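You operate a simulated robot arm through the tools that you are given. There is no shell and no other tool. Be economical: measure what you need, move in short steps, check, and stop when the job is done.

Carry out the task below with a simulated robot arm. There is one attempt and no reset: what you move stays moved.

TASK
Put two of the green clips from the top of the brown bench on the yellow board.

It is judged by the outcome, as a careful person would: the job done as asked, and still so three seconds after it is handed in. It fails if anything else is knocked over, pushed out of place, dropped, spilled or broken.

THE ROBOT
A 7-joint arm with a two-finger parallel gripper, fixed in place. Base frame: the origin is at the foot of the arm, x ahead of it, y to its left, z up; the work surface is at about z = 820. Lengths are in mm, angles in rad, forces in N, time in s.
With the tool pointing down near the work surface it reaches from about 300 to 700 mm from the base axis. Its first joint turns from -1.152 to 1.152 rad. Payload 1.57 kg.
Tool frame: the origin (TCP) lies between the finger pads and is the grasp point; the fingertips stand 30 mm ahead of it; z points along the fingers, y is the line along which they close. The gripper opens to 110 mm. The fingers are 24 mm wide and 12 mm thick; the gripper's body (48 by 112 mm) begins 78 mm behind the TCP.
Orientation is that of the tool frame in the base frame, as a unit quaternion [w, x, y, z]. With the fingers straight down and closing along the base's y, the tool's x points along the base's -x, its y along +y and its z along -z.

THE INTERFACE
- The arm moves only by the tool move_arm. Its argument "moves" is a list of rows, each a list of 3 entries, a list of its own where there are three numbers: the shift along the tool's x, y, z in mm, then the turn, a rotation vector about the tool's x, y, z in rad, then the gripper command, from -1 (shut) to 1 (fully open), values between in proportion. In form: [[[tx, ty, tz], [rx, ry, rz], grip], ...]. A call has 1 to 8 rows; each row is the pose to reach, as a shift and turn from the pose commanded when the call began, along the tool's axes at that moment. A row lasts 0.2 s, in which the tool goes at most 50 mm and 0.15 rad; a call with a longer step from one row to the next is refused whole, and so is a gripper value outside its range. A pose out of reach is approached as far as the arm can. The call stops where the force on the tool passes 40 N (or 10 N more than at its start, if that is more) or the arm is blocked; 0.2 s more then pass. The fingers move at their own pace (about 108 mm/s each) and stop on an object; they squeeze with about 25 N. The grip force told is the motor's: it shows also when the fingers shut on nothing. Time passes only in rows, and 0.2 s behind the last, so rows that repeat a pose let the fingers close. It gives the time, the measured TCP pose, the force on the tool (base axes), the opening and the grip force at its end, in the units of the frame above (readings bear some noise).
- Cameras (640 x 400 px; columns grow to the right, rows downward): "scene" is fixed at [158, -386.3, 1423.5]; the picture's right is [0.84, -0.54, 0.00], its down [-0.30, -0.46, -0.83] and it looks along [0.45, 0.70, -0.55] (base axes); focal length 350 px, centre (320, 200). "wrist" rides on the gripper at [-36, 0, -80] in the tool frame; the picture's right is [0.00, -1.00, 0.00], its down [0.97, 0.00, -0.24] and it looks along [0.24, 0.00, 0.97] (tool axes); focal length 218 px, centre (320, 200).
- camera(camera): a new picture of that camera. No time passes.
- measure_at(camera, pixels): for up to 12 pixels [column, row] of the newest picture of that camera ("zoom" is the newest enlarged one), the place [x, y, z] in the base frame of the surface seen there, good to about 2 mm, but the place of the scene camera against the robot may be out by one fixed shift of up to 18 mm in any direction. No time passes.
- enlarge(camera, box): a new picture of the part [left, top, right, bottom] of that camera's present view, enlarged. No time passes.
- job_done(): hands the job in; it is judged then, once.

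Work in short steps. Measure before you move; look again where a grasp or a placing could have gone wrong, and mend it. You have 60 turns and 30 pictures in all, the two below and enlarged ones among them. Open the gripper and draw the arm clear of the work before you hand the job in, unless the task says otherwise; then end with one line.

The tools are called after "Emit:" as name(argument=value, ...) on one line, values as JSON. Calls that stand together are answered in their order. move_arm: Moves the arm, as the interface text tells. Its arguments: {"type":"object","properties":{"moves":{"type":"array","items":{"type":"array"}}},"required":["moves"]} The other tools are called the same way: camera (camera) takes a picture; measure_at (camera, pixels) gives the place of the surface under pixels of a picture; enlarge (camera, box) takes an enlarged picture of a part of a camera's view; job_done () hands the job in.

At the start:

```text
time_s: 0.0
ee_pos: [315.9, 154.3, 1098.9]
tcp_rot: [-0.001, 0.0, 1.0, 0.0]
wrist_force: [0.5, -0.6, -0.3]
gripper_width: 109.8
finger_force: 0.0
```

scene: 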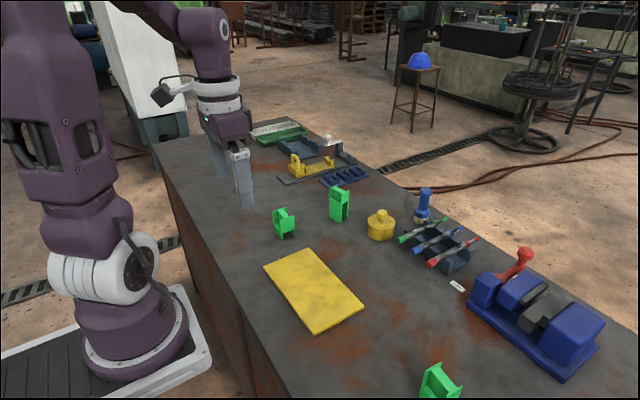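
wrist: 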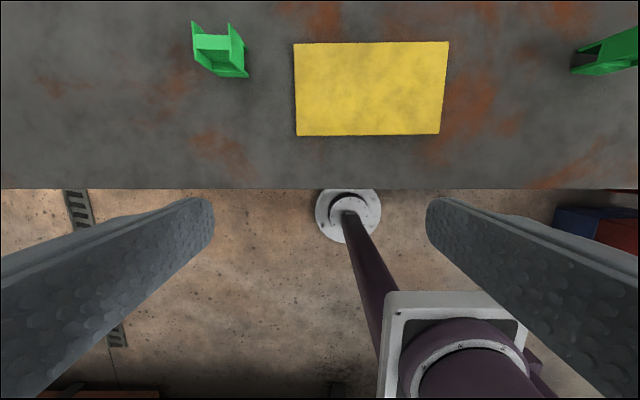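

I'll measure the three green clips (scene about (284,222), (340,204), (440,382)) and the yellow board, and take enlarged views.

Emit:
enlarge(camera="scene", box=[240, 160, 400, 260])

Emit:
measure_at(camera="scene", pixels=[[264, 266], [308, 249], [364, 305], [315, 333], [284, 222], [340, 204], [432, 385], [449, 388], [379, 225], [300, 225], [360, 240]])

Emit:
measure_at(camera="wrist", pixels=[[294, 44], [448, 42], [440, 134], [297, 135], [215, 42], [196, 25], [232, 28], [244, 75], [220, 68], [607, 45], [585, 70], [630, 35]])

Emit:
enlarge(camera="wrist", box=[160, 0, 288, 80])

```text
4.00 times, centred on (320, 210) of scene
```

zoom: 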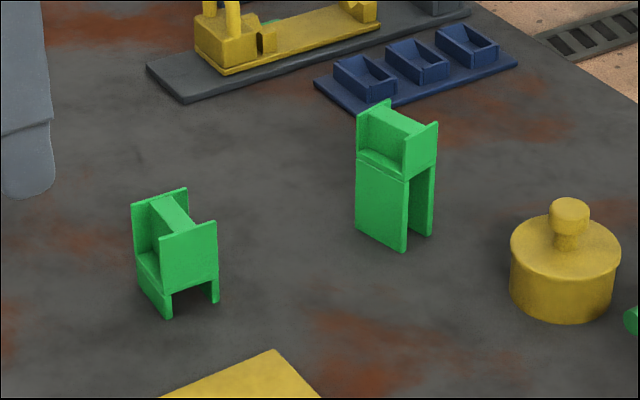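

```text
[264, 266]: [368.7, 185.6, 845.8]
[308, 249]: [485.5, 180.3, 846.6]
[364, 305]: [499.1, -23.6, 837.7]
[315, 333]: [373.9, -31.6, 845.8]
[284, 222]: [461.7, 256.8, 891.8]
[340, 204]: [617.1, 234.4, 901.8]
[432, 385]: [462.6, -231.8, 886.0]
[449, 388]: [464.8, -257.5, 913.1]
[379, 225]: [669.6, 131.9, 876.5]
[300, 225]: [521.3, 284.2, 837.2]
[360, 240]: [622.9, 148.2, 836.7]
```

```text
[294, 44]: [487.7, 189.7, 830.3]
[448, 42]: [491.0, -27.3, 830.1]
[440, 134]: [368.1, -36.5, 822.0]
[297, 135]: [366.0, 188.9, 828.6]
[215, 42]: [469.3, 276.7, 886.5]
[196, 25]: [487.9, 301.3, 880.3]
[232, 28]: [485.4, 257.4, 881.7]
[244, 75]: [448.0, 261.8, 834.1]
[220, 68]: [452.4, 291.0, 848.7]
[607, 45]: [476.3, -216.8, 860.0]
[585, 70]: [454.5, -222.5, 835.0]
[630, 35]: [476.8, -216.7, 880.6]
```

```text
5.00 times, centred on (224, 40) of wrist
```

zoom: 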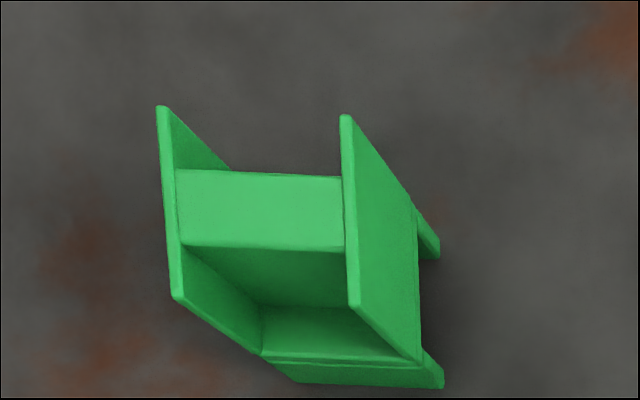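

Board (wrist): x 367–489, y −32..189, z ≈ 830. Clip A is near (468, 279), its top at ≈ 883. I move above clip A for a closer look.

Emit:
move_arm(moves=[[[-35, 30, 0], [0, 0, 0], 1], [[-70, 60, 0], [0, 0, 0], 1], [[-105, 90, 0], [0, 0, 0], 1], [[-130, 110, 10], [0, 0, 0], 1], [[-154, 126, 30], [0, 0, 0], 1], [[-154, 126, 49], [0, 0, 0], 1]])

Emit:
camera(camera="wrist")

Emit:
enlarge(camera="scene", box=[380, 320, 508, 400])

```text
time_s: 1.4
ee_pos: [467.8, 280.8, 1051.6]
tcp_rot: [0.0, 0.0, 1.0, 0.0]
wrist_force: [-0.1, 0.5, -0.5]
gripper_width: 110.0
finger_force: 0.1
```

```text
25 pictures are left
```

wrist: 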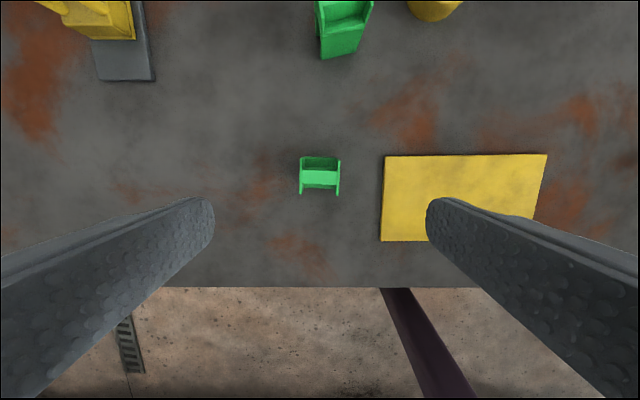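

```text
5.00 times, centred on (444, 360) of scene
```

zoom: 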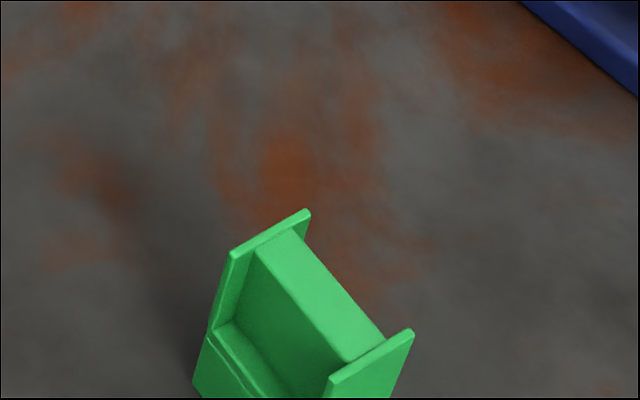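

Clip A is now at wrist (320,175). I measure it and enlarge for detail.

Emit:
enlarge(camera="wrist", box=[288, 145, 352, 205])

Emit:
measure_at(camera="wrist", pixels=[[320, 179], [302, 179], [338, 179], [301, 192], [339, 192], [302, 160], [338, 160], [320, 163], [345, 10], [340, 45], [320, 215], [385, 157]])

```text
6.67 times, centred on (320, 175) of wrist
```

zoom: 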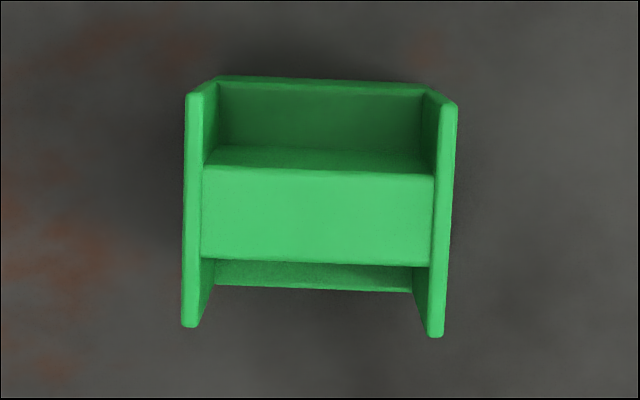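

```text
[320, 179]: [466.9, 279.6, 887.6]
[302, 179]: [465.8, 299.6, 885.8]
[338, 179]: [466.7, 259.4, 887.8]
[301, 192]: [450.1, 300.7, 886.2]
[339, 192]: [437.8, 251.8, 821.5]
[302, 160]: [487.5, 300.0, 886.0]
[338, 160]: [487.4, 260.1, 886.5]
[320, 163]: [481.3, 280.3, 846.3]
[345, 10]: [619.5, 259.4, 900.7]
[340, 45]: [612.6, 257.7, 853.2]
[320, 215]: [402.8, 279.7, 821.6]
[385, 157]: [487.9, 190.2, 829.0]
```

Clip A: x 447–489, y 257–303, top 886, turned about 0.04 rad clockwise. I descend with a small yaw and grip its outer plates.

Emit:
move_arm(moves=[[[0, -1, 45], [0, 0, 0.04], 0.6], [[0, -1, 90], [0, 0, 0.04], 0.6], [[0, -1, 130], [0, 0, 0.04], 0.6], [[0, -1, 160], [0, 0, 0.04], 0.6], [[0, -1, 182], [0, 0, 0.04], 0.6], [[0, -1, 182], [0, 0, 0.04], 0], [[0, -1, 182], [0, 0, 0.04], -1], [[0, -1, 182], [0, 0, 0.04], -1]])

Emit:
camera(camera="wrist")

```text
time_s: 3.2
ee_pos: [469.1, 279.2, 868.2]
tcp_rot: [0.001, 0.02, 1.0, 0.0]
wrist_force: [-0.7, -0.7, -0.3]
gripper_width: 44.2
finger_force: 24.9
```

```text
22 pictures are left
```

wrist: 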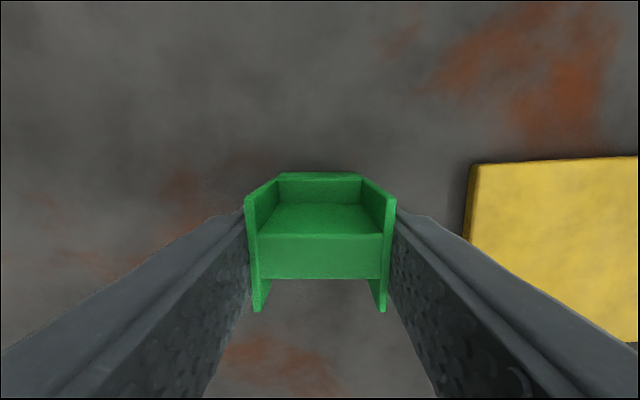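

Clip held (opening 44.2 mm). I lift straight up and look.

Emit:
move_arm(moves=[[[0, 0, -20], [0, 0, 0], -1], [[0, 0, -50], [0, 0, 0], -1], [[0, 0, -80], [0, 0, 0], -1]])

Emit:
move_arm(moves=[[[9, -38, 0], [0, 0, 0], -1], [[18, -76, 0], [0, 0, 0], -1], [[27, -114, 0], [0, 0, -0.02], -1], [[35, -145, 0], [0, 0, -0.04], -1], [[35, -151, 0], [0, 0, -0.04], -1]])

Emit:
camera(camera="wrist")

Emit:
camera(camera="scene")

```text
time_s: 4.0
ee_pos: [468.6, 277.9, 947.9]
tcp_rot: [0.0, 0.02, 1.0, 0.0]
wrist_force: [-0.3, -1.4, 0.4]
gripper_width: 0.3
finger_force: 21.2
```

```text
time_s: 5.2
ee_pos: [428.7, 129.0, 948.3]
tcp_rot: [0.0, 0.0, 1.0, 0.0]
wrist_force: [0.9, -0.4, 0.0]
gripper_width: 0.0
finger_force: 21.1
```

```text
21 pictures are left
```

wrist: 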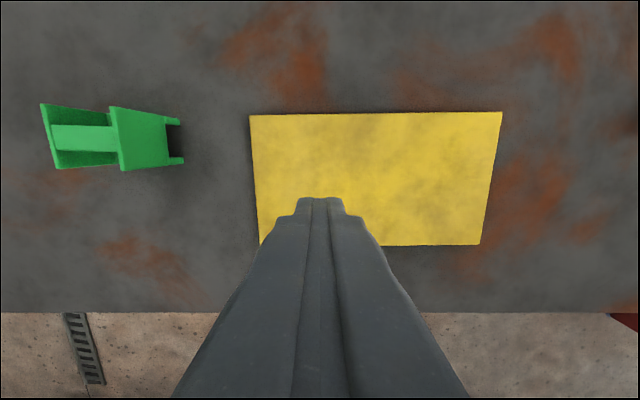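

```text
20 pictures are left
```

scene: 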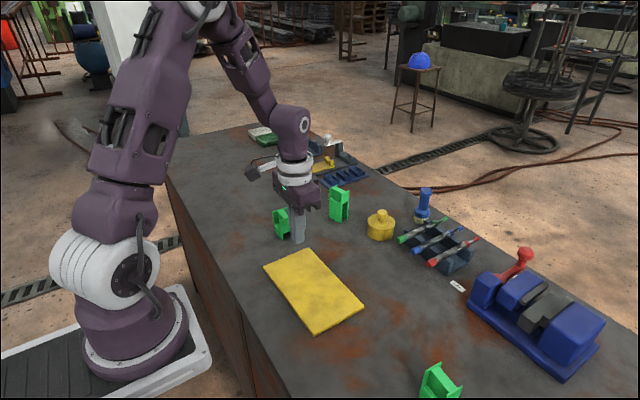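

The clip slipped out and still stands at its place. I look closely at clip A to see why and whether it moved.

Emit:
enlarge(camera="wrist", box=[20, 80, 212, 200])

Emit:
measure_at(camera="wrist", pixels=[[43, 106], [112, 110], [121, 168], [58, 165], [167, 118], [170, 158], [182, 121], [182, 160], [173, 139], [80, 140], [145, 140]])

Emit:
enlarge(camera="scene", box=[256, 185, 368, 255])

```text
3.33 times, centred on (116, 140) of wrist
```

zoom: 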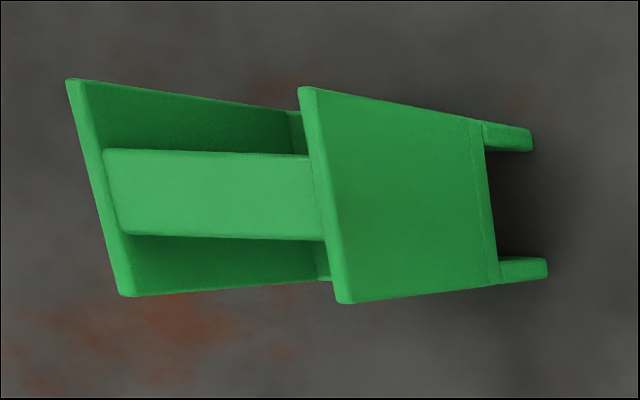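

```text
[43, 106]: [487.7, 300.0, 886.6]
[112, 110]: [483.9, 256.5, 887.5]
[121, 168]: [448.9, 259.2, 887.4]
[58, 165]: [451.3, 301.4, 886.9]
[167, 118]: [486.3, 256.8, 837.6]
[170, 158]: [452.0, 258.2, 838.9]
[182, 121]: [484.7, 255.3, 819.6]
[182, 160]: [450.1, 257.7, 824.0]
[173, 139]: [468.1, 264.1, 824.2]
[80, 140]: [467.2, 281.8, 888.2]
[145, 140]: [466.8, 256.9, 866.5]
```

```text
5.71 times, centred on (312, 220) of scene
```

zoom: 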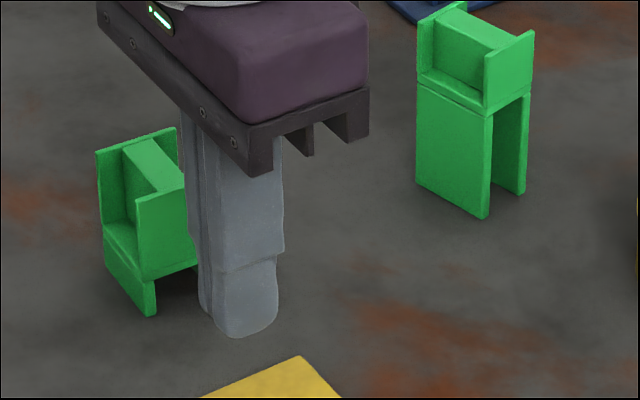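

Clip A has not moved; its plates are too slippery. Its central wall (17 mm thick, between plates 38 mm apart) offers a better grip across x, so I turn the tool about 90° while going back above it.

Emit:
move_arm(moves=[[[0, 0, -30], [0, 0, -0.15], 0], [[0, 20, -40], [0, 0, -0.3], 0], [[-10, 50, -40], [0, 0, -0.45], 0], [[-20, 80, -40], [0, 0, -0.6], 0], [[-30, 110, -40], [0, 0, -0.75], 0], [[-38.8, 140, -40], [0, 0, -0.9], 0], [[-38.8, 150.5, -40], [0, 0, -1.05], 0], [[-38.8, 150.5, -40], [0, 0, -1.2], 0]])

Emit:
move_arm(moves=[[[0, 0, 0], [0, 0, -0.15], 0], [[0, 0, 0], [0, 0, -0.3], 0], [[0, 0, 0], [0, 0, -0.33], 0], [[0, 0, 0], [0, 0, -0.33], 0]])

Emit:
camera(camera="wrist")

```text
time_s: 7.0
ee_pos: [466.9, 279.1, 986.9]
tcp_rot: [-0.001, -0.565, 0.825, 0.0]
wrist_force: [0.2, -0.4, 0.6]
gripper_width: 55.2
finger_force: 0.1
```

```text
time_s: 8.0
ee_pos: [467.1, 279.1, 987.9]
tcp_rot: [0.0, -0.693, 0.721, 0.0]
wrist_force: [0.4, -0.6, 0.1]
gripper_width: 54.8
finger_force: 0.0
```

```text
17 pictures are left
```

wrist: 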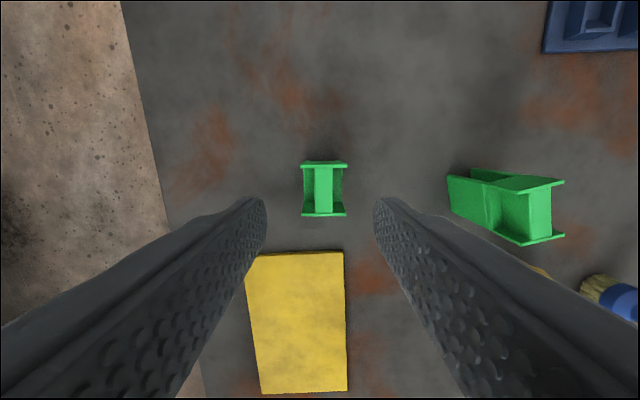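

The wall (320,188) is aligned between the fingers. I descend 105 mm to tips at ≈ 853, above the clip's floor, and close on the wall.

Emit:
move_arm(moves=[[[0, 0, 40], [0, 0, 0], 0], [[0, 0, 75], [0, 0, 0], 0], [[0, 0, 95], [0, 0, 0], 0], [[0, 0, 105], [0, 0, 0], 0], [[0, 0, 105], [0, 0, 0], -1], [[0, 0, 105], [0, 0, 0], -1], [[0, 0, 105], [0, 0, 0], -1]])

Emit:
move_arm(moves=[[[0, 0, -4], [0, 0, 0], -1], [[0, 0, -8], [0, 0, 0], -1], [[0, 0, -14], [0, 0, 0], -1], [[0, 0, -20], [0, 0, 0], -1]])

Emit:
camera(camera="wrist")

```text
time_s: 9.6
ee_pos: [465.8, 279.2, 883.2]
tcp_rot: [0.0, -0.693, 0.721, 0.0]
wrist_force: [0.3, 0.0, -0.5]
gripper_width: 14.7
finger_force: 25.0
```

```text
time_s: 10.6
ee_pos: [466.4, 279.5, 902.1]
tcp_rot: [0.0, -0.693, 0.721, 0.0]
wrist_force: [-0.7, -0.6, 0.9]
gripper_width: 14.9
finger_force: 25.2
```

```text
16 pictures are left
```

wrist: 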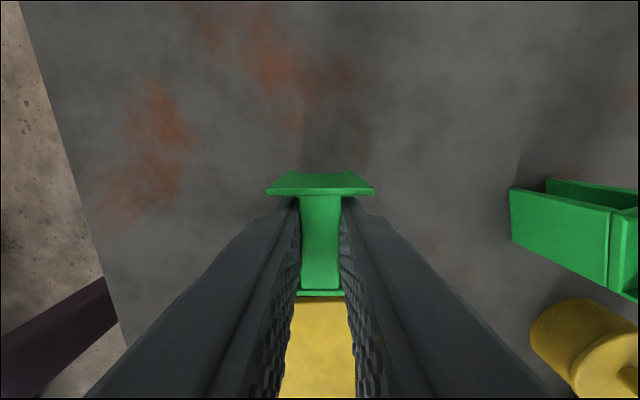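

The opening holds at 14.9 mm. I check the height of the clip's top.

Emit:
measure_at(camera="wrist", pixels=[[320, 210], [320, 265], [280, 190], [320, 180], [360, 190], [320, 294]])

Emit:
move_arm(moves=[[[0, 0, -20], [0, 0, 0], -1], [[0, 0, -50], [0, 0, 0], -1], [[0, 0, -50], [0, 0, 0], -1]])

Emit:
camera(camera="scene")

```text
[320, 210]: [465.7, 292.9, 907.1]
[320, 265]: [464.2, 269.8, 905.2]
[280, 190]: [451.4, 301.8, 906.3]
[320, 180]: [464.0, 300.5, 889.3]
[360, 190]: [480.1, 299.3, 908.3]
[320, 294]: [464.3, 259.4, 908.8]
```

```text
time_s: 11.4
ee_pos: [466.4, 279.3, 954.0]
tcp_rot: [0.0, -0.692, 0.722, -0.001]
wrist_force: [0.3, 0.1, -0.3]
gripper_width: 14.7
finger_force: 25.2
```

```text
15 pictures are left
```

scene: 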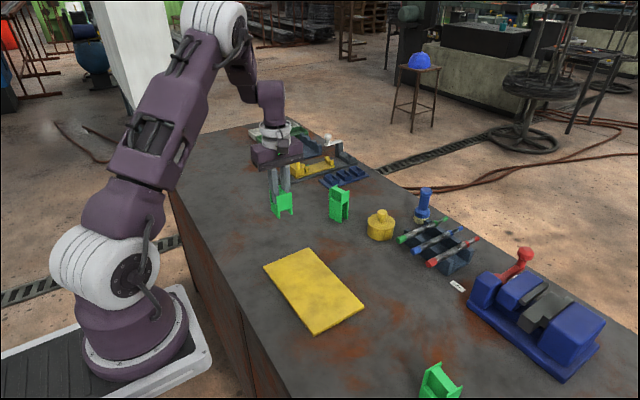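

Clip A is lifted. I carry it over the board to (428, 140) at this height.

Emit:
move_arm(moves=[[[25, 6, 0], [0, 0, 0], -1], [[55, 13, 0], [0, 0, 0], -1], [[85, 20, 0], [0, 0, -0.02], -1], [[115, 27, 0], [0, 0, -0.04], -1], [[140.8, 32.7, 0], [0, 0, -0.04], -1], [[140.8, 32.7, 0], [0, 0, -0.04], -1]])

Emit:
camera(camera="wrist")

```text
time_s: 12.8
ee_pos: [429.0, 140.5, 952.7]
tcp_rot: [0.0, -0.707, 0.707, 0.0]
wrist_force: [0.0, -0.2, -0.5]
gripper_width: 15.0
finger_force: 25.2
```

```text
14 pictures are left
```

wrist: 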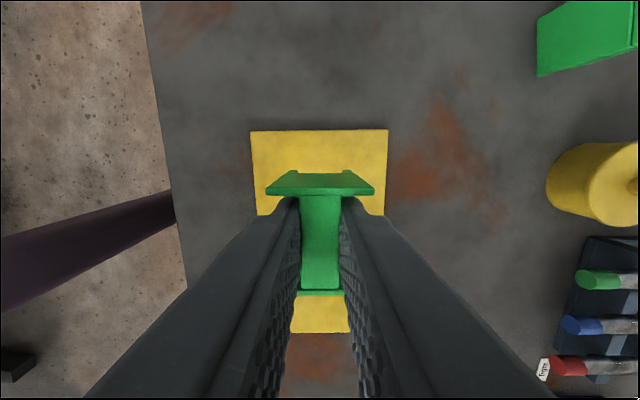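

It is over the board, x-centred, with margin. I lower it to just touch the board.

Emit:
move_arm(moves=[[[0, 0, 25], [0, 0, 0], -1], [[0, 0, 45], [0, 0, 0], -1], [[0, 0, 54], [0, 0, 0], -1], [[0, 0, 58], [0, 0, 0], -1], [[0, 0, 60], [0, 0, 0], -1], [[0, 0, 61], [0, 0, 0], -1], [[0, 0, 61], [0, 0, 0], -1]])

```text
time_s: 14.4
ee_pos: [427.5, 140.3, 890.9]
tcp_rot: [0.0, -0.707, 0.707, 0.0]
wrist_force: [0.1, 0.2, -0.7]
gripper_width: 14.7
finger_force: 24.8
```

Height 890.9 is within about 1 mm of contact and no force shows; I ease 1 mm further and open.

Emit:
move_arm(moves=[[[0, 0, 1], [0, 0, 0], -1], [[0, 0, 1], [0, 0, 0], -1]])

Emit:
move_arm(moves=[[[0, 0, 0], [0, 0, 0], -0.5], [[0, 0, 0], [0, 0, 0], -0.2], [[0, 0, 0], [0, 0, 0], 0], [[0, 0, -20], [0, 0, 0], 0], [[0, 0, -60], [0, 0, 0], 0], [[0, 0, -105], [0, 0, 0], 0], [[0, 0, -105], [0, 0, 0], 0]])

Emit:
camera(camera="wrist")

```text
time_s: 15.0
ee_pos: [427.9, 139.3, 891.1]
tcp_rot: [-0.001, 0.707, -0.707, 0.001]
wrist_force: [-3.8, 1.3, 22.0]
gripper_width: 14.6
finger_force: 24.9
```

```text
time_s: 16.6
ee_pos: [428.2, 141.0, 997.3]
tcp_rot: [0.0, 0.707, -0.707, 0.0]
wrist_force: [-0.4, 0.1, -0.6]
gripper_width: 55.0
finger_force: 0.1
```

```text
13 pictures are left
```

wrist: 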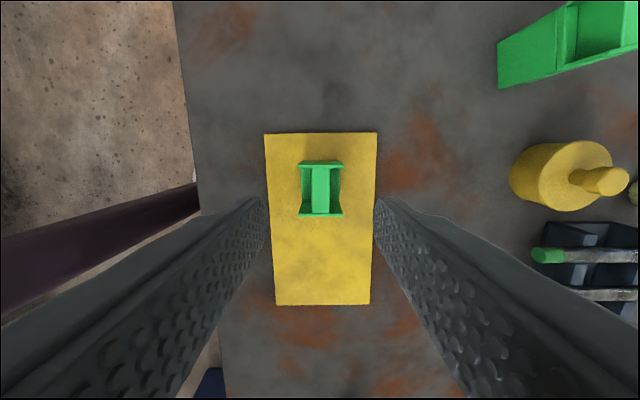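

Clip A stands on the board (320,190). Next I move to clip C, near (465, −237), staying high.

Emit:
move_arm(moves=[[[20, 0, -40], [0, 0, 0], 0], [[60, -5, -63], [0, 0, 0], 0], [[105, -10, -63], [0, 0, 0], 0], [[150, -20, -63], [0, 0, 0], 0], [[195, -30, -63], [0, 0, 0], 0], [[240, -39, -63], [0, 0, 0], 0], [[285, -39, -63], [0, 0, 0], 0], [[330, -39, -63], [0, 0, 0], 0]])

Emit:
move_arm(moves=[[[30, 0, 0], [0, 0, 0], 0], [[46, 0, 0], [0, 0, 0], 0], [[46, 0, 0], [0, 0, 0], 0]])

Emit:
camera(camera="wrist")

```text
time_s: 18.4
ee_pos: [464.8, -193.8, 1061.9]
tcp_rot: [-0.001, 0.708, -0.707, 0.0]
wrist_force: [0.2, -0.5, 0.0]
gripper_width: 54.9
finger_force: 0.1
```

```text
time_s: 19.2
ee_pos: [466.5, -238.5, 1061.9]
tcp_rot: [0.0, -0.707, 0.708, 0.001]
wrist_force: [-0.6, 0.0, 0.6]
gripper_width: 55.0
finger_force: 0.1
```

```text
12 pictures are left
```

wrist: 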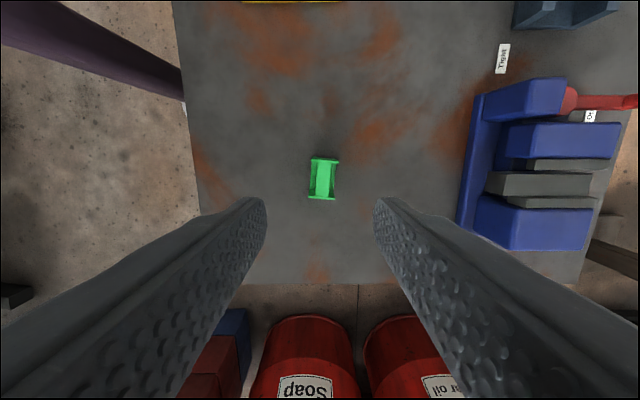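

Clip C is at (322,179). I enlarge and measure.

Emit:
enlarge(camera="wrist", box=[290, 150, 354, 210])

Emit:
measure_at(camera="wrist", pixels=[[322, 168], [322, 179], [321, 190], [314, 160], [337, 162], [310, 197], [333, 199], [314, 180], [332, 182], [300, 180]])

```text
6.67 times, centred on (322, 180) of wrist
```

zoom: 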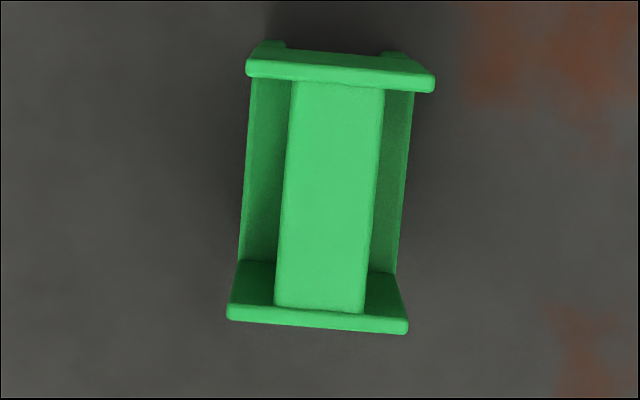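

```text
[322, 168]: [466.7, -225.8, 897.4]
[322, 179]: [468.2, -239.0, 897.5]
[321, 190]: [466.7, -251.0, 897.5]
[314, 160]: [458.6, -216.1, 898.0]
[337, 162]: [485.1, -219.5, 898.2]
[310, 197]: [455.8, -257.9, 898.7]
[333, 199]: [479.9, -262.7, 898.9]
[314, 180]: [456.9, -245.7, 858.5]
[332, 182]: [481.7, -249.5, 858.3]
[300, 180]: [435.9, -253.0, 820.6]
```

Clip C: wall centre (468.5, −239), top 898, floor 858, yaw ≈ 0.085 rad clockwise. I turn, descend to TCP 895 and close on the wall.

Emit:
move_arm(moves=[[[0.5, -2, 40], [0, 0, 0.085], 0], [[0.5, -2, 80], [0, 0, 0.085], 0], [[0.5, -2, 120], [0, 0, 0.085], 0], [[0.5, -2, 150], [0, 0, 0.085], 0], [[0.5, -2, 167], [0, 0, 0.085], 0], [[0.5, -2, 167], [0, 0, 0.085], -1], [[0.5, -2, 167], [0, 0, 0.085], -1], [[0.5, -2, 167], [0, 0, 0.085], -1]])

Emit:
move_arm(moves=[[[0, 0, -4], [0, 0, 0], -1], [[0, 0, -8], [0, 0, 0], -1], [[0, 0, -14], [0, 0, 0], -1], [[0, 0, -20], [0, 0, 0], -1]])

Emit:
camera(camera="wrist")

```text
time_s: 21.0
ee_pos: [469.2, -235.8, 892.7]
tcp_rot: [0.0, -0.675, 0.737, 0.0]
wrist_force: [-0.1, -0.6, 0.1]
gripper_width: 14.8
finger_force: 24.9
```

```text
time_s: 22.0
ee_pos: [469.5, -236.1, 914.1]
tcp_rot: [0.0, -0.676, 0.737, -0.001]
wrist_force: [0.7, -0.6, -0.2]
gripper_width: 14.8
finger_force: 24.8
```

```text
10 pictures are left
```

wrist: 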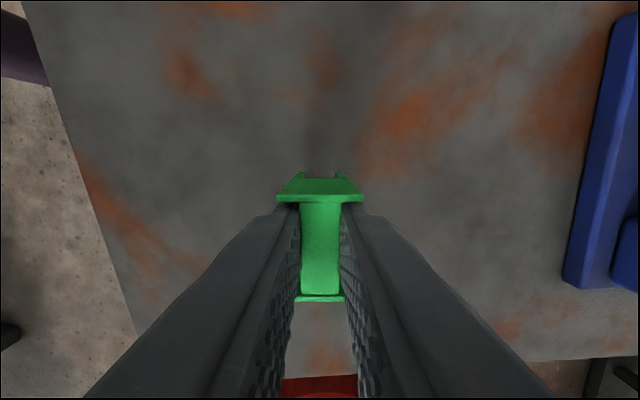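

The opening holds at 14.8 mm; I confirm the height, then raise it.

Emit:
measure_at(camera="wrist", pixels=[[320, 220], [320, 270], [320, 298], [290, 198]])

Emit:
move_arm(moves=[[[0, 0, -20], [0, 0, 0], -1], [[0, 0, -45], [0, 0, 0], -1], [[0, 0, -60], [0, 0, 0], -1]])

Emit:
move_arm(moves=[[[-30, 8, 0], [0, 0, 0], -1], [[-70, 17, 0], [0, 0, 0], -1], [[-110, 27, 0], [0, 0, 0], -1], [[-150, 37, 0], [0, 0, -0.03], -1], [[-190, 46, 0], [0, 0, -0.085], -1], [[-230, 56, 0], [0, 0, -0.085], -1], [[-267, 64, 0], [0, 0, -0.085], -1], [[-267, 64, 0], [0, 0, -0.085], -1]])

Emit:
camera(camera="wrist")

```text
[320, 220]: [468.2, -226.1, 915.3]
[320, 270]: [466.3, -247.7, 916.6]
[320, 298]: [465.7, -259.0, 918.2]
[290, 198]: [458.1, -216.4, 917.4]
```

```text
time_s: 22.8
ee_pos: [468.6, -236.6, 972.3]
tcp_rot: [0.0, -0.676, 0.737, 0.0]
wrist_force: [0.6, 0.2, -0.1]
gripper_width: 14.9
finger_force: 24.9
```

```text
time_s: 24.6
ee_pos: [429.3, 33.2, 972.5]
tcp_rot: [0.0, 0.707, -0.707, 0.0]
wrist_force: [-0.1, 0.2, 0.3]
gripper_width: 15.1
finger_force: 24.8
```

```text
9 pictures are left
```

wrist: 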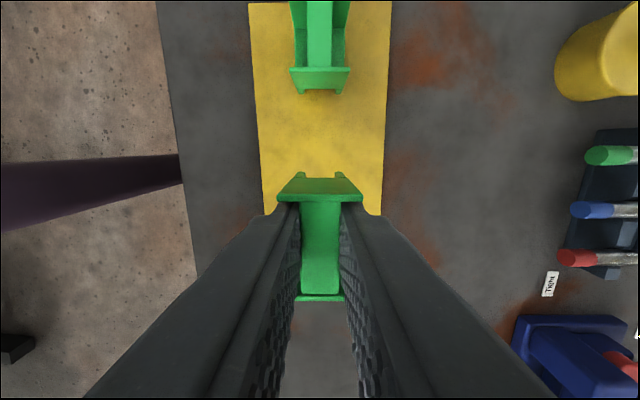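

Clip C hangs over the free half of the board. I lower it in diminishing steps until contact shows (expected TCP ≈ 902).

Emit:
move_arm(moves=[[[0, 0, 30], [0, 0, 0], -1], [[0, 0, 52], [0, 0, 0], -1], [[0, 0, 62], [0, 0, 0], -1], [[0, 0, 66], [0, 0, 0], -1], [[0, 0, 68], [0, 0, 0], -1], [[0, 0, 69], [0, 0, 0], -1], [[0, 0, 69], [0, 0, 0], -1]])

Emit:
move_arm(moves=[[[0, 0, 1], [0, 0, 0], -1], [[0, 0, 1], [0, 0, 0], -1]])

```text
time_s: 26.2
ee_pos: [428.2, 34.6, 902.4]
tcp_rot: [0.0, 0.707, -0.707, 0.0]
wrist_force: [-0.2, 0.4, -0.6]
gripper_width: 15.2
finger_force: 24.8
```

```text
time_s: 26.8
ee_pos: [426.9, 33.9, 901.9]
tcp_rot: [0.001, 0.707, -0.707, 0.0]
wrist_force: [-0.6, 0.0, 6.5]
gripper_width: 15.1
finger_force: 24.3
```

Contact shows (6.5 N up). I open, withdraw upward and look.

Emit:
move_arm(moves=[[[0, 0, 0], [0, 0, 0], -0.5], [[0, 0, 0], [0, 0, 0], -0.2], [[0, 0, 0], [0, 0, 0], 0], [[0, 0, -20], [0, 0, 0], 0], [[0, 0, -60], [0, 0, 0], 0], [[0, 0, -105], [0, 0, 0], 0], [[0, 0, -150], [0, 0, 0], 0], [[0, 0, -180], [0, 0, 0], 0]])

Emit:
camera(camera="wrist")

Emit:
camera(camera="scene")

```text
time_s: 28.6
ee_pos: [426.4, 35.5, 1083.0]
tcp_rot: [0.0, -0.707, 0.707, 0.0]
wrist_force: [-0.9, 0.6, -0.4]
gripper_width: 55.1
finger_force: 0.1
```

```text
8 pictures are left
```

wrist: 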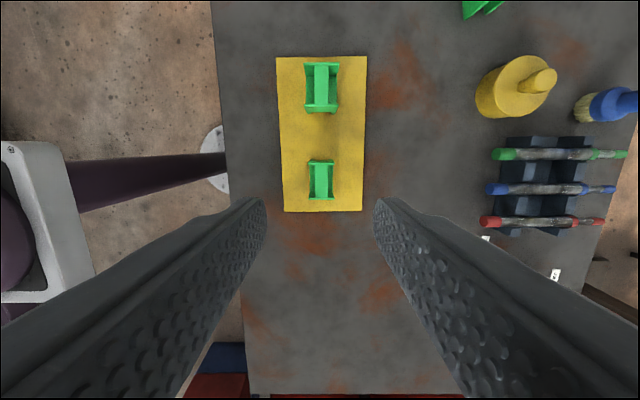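

```text
7 pictures are left
```

scene: 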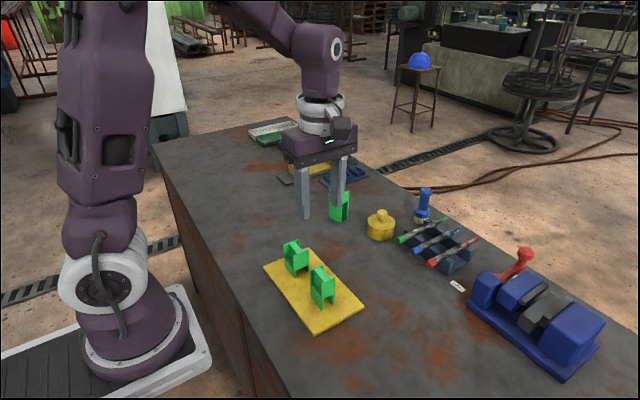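

Both clips stand upright, fully on the yellow board; nothing else has moved, and the arm is open and clear.

Emit:
job_done()

```text
The job is handed in.
```

Two green clips are standing upright on the yellow board, the arm is open and clear, and the job is handed in; my first grip on one clip slipped, but the clip stayed in place and I re-gripped it.
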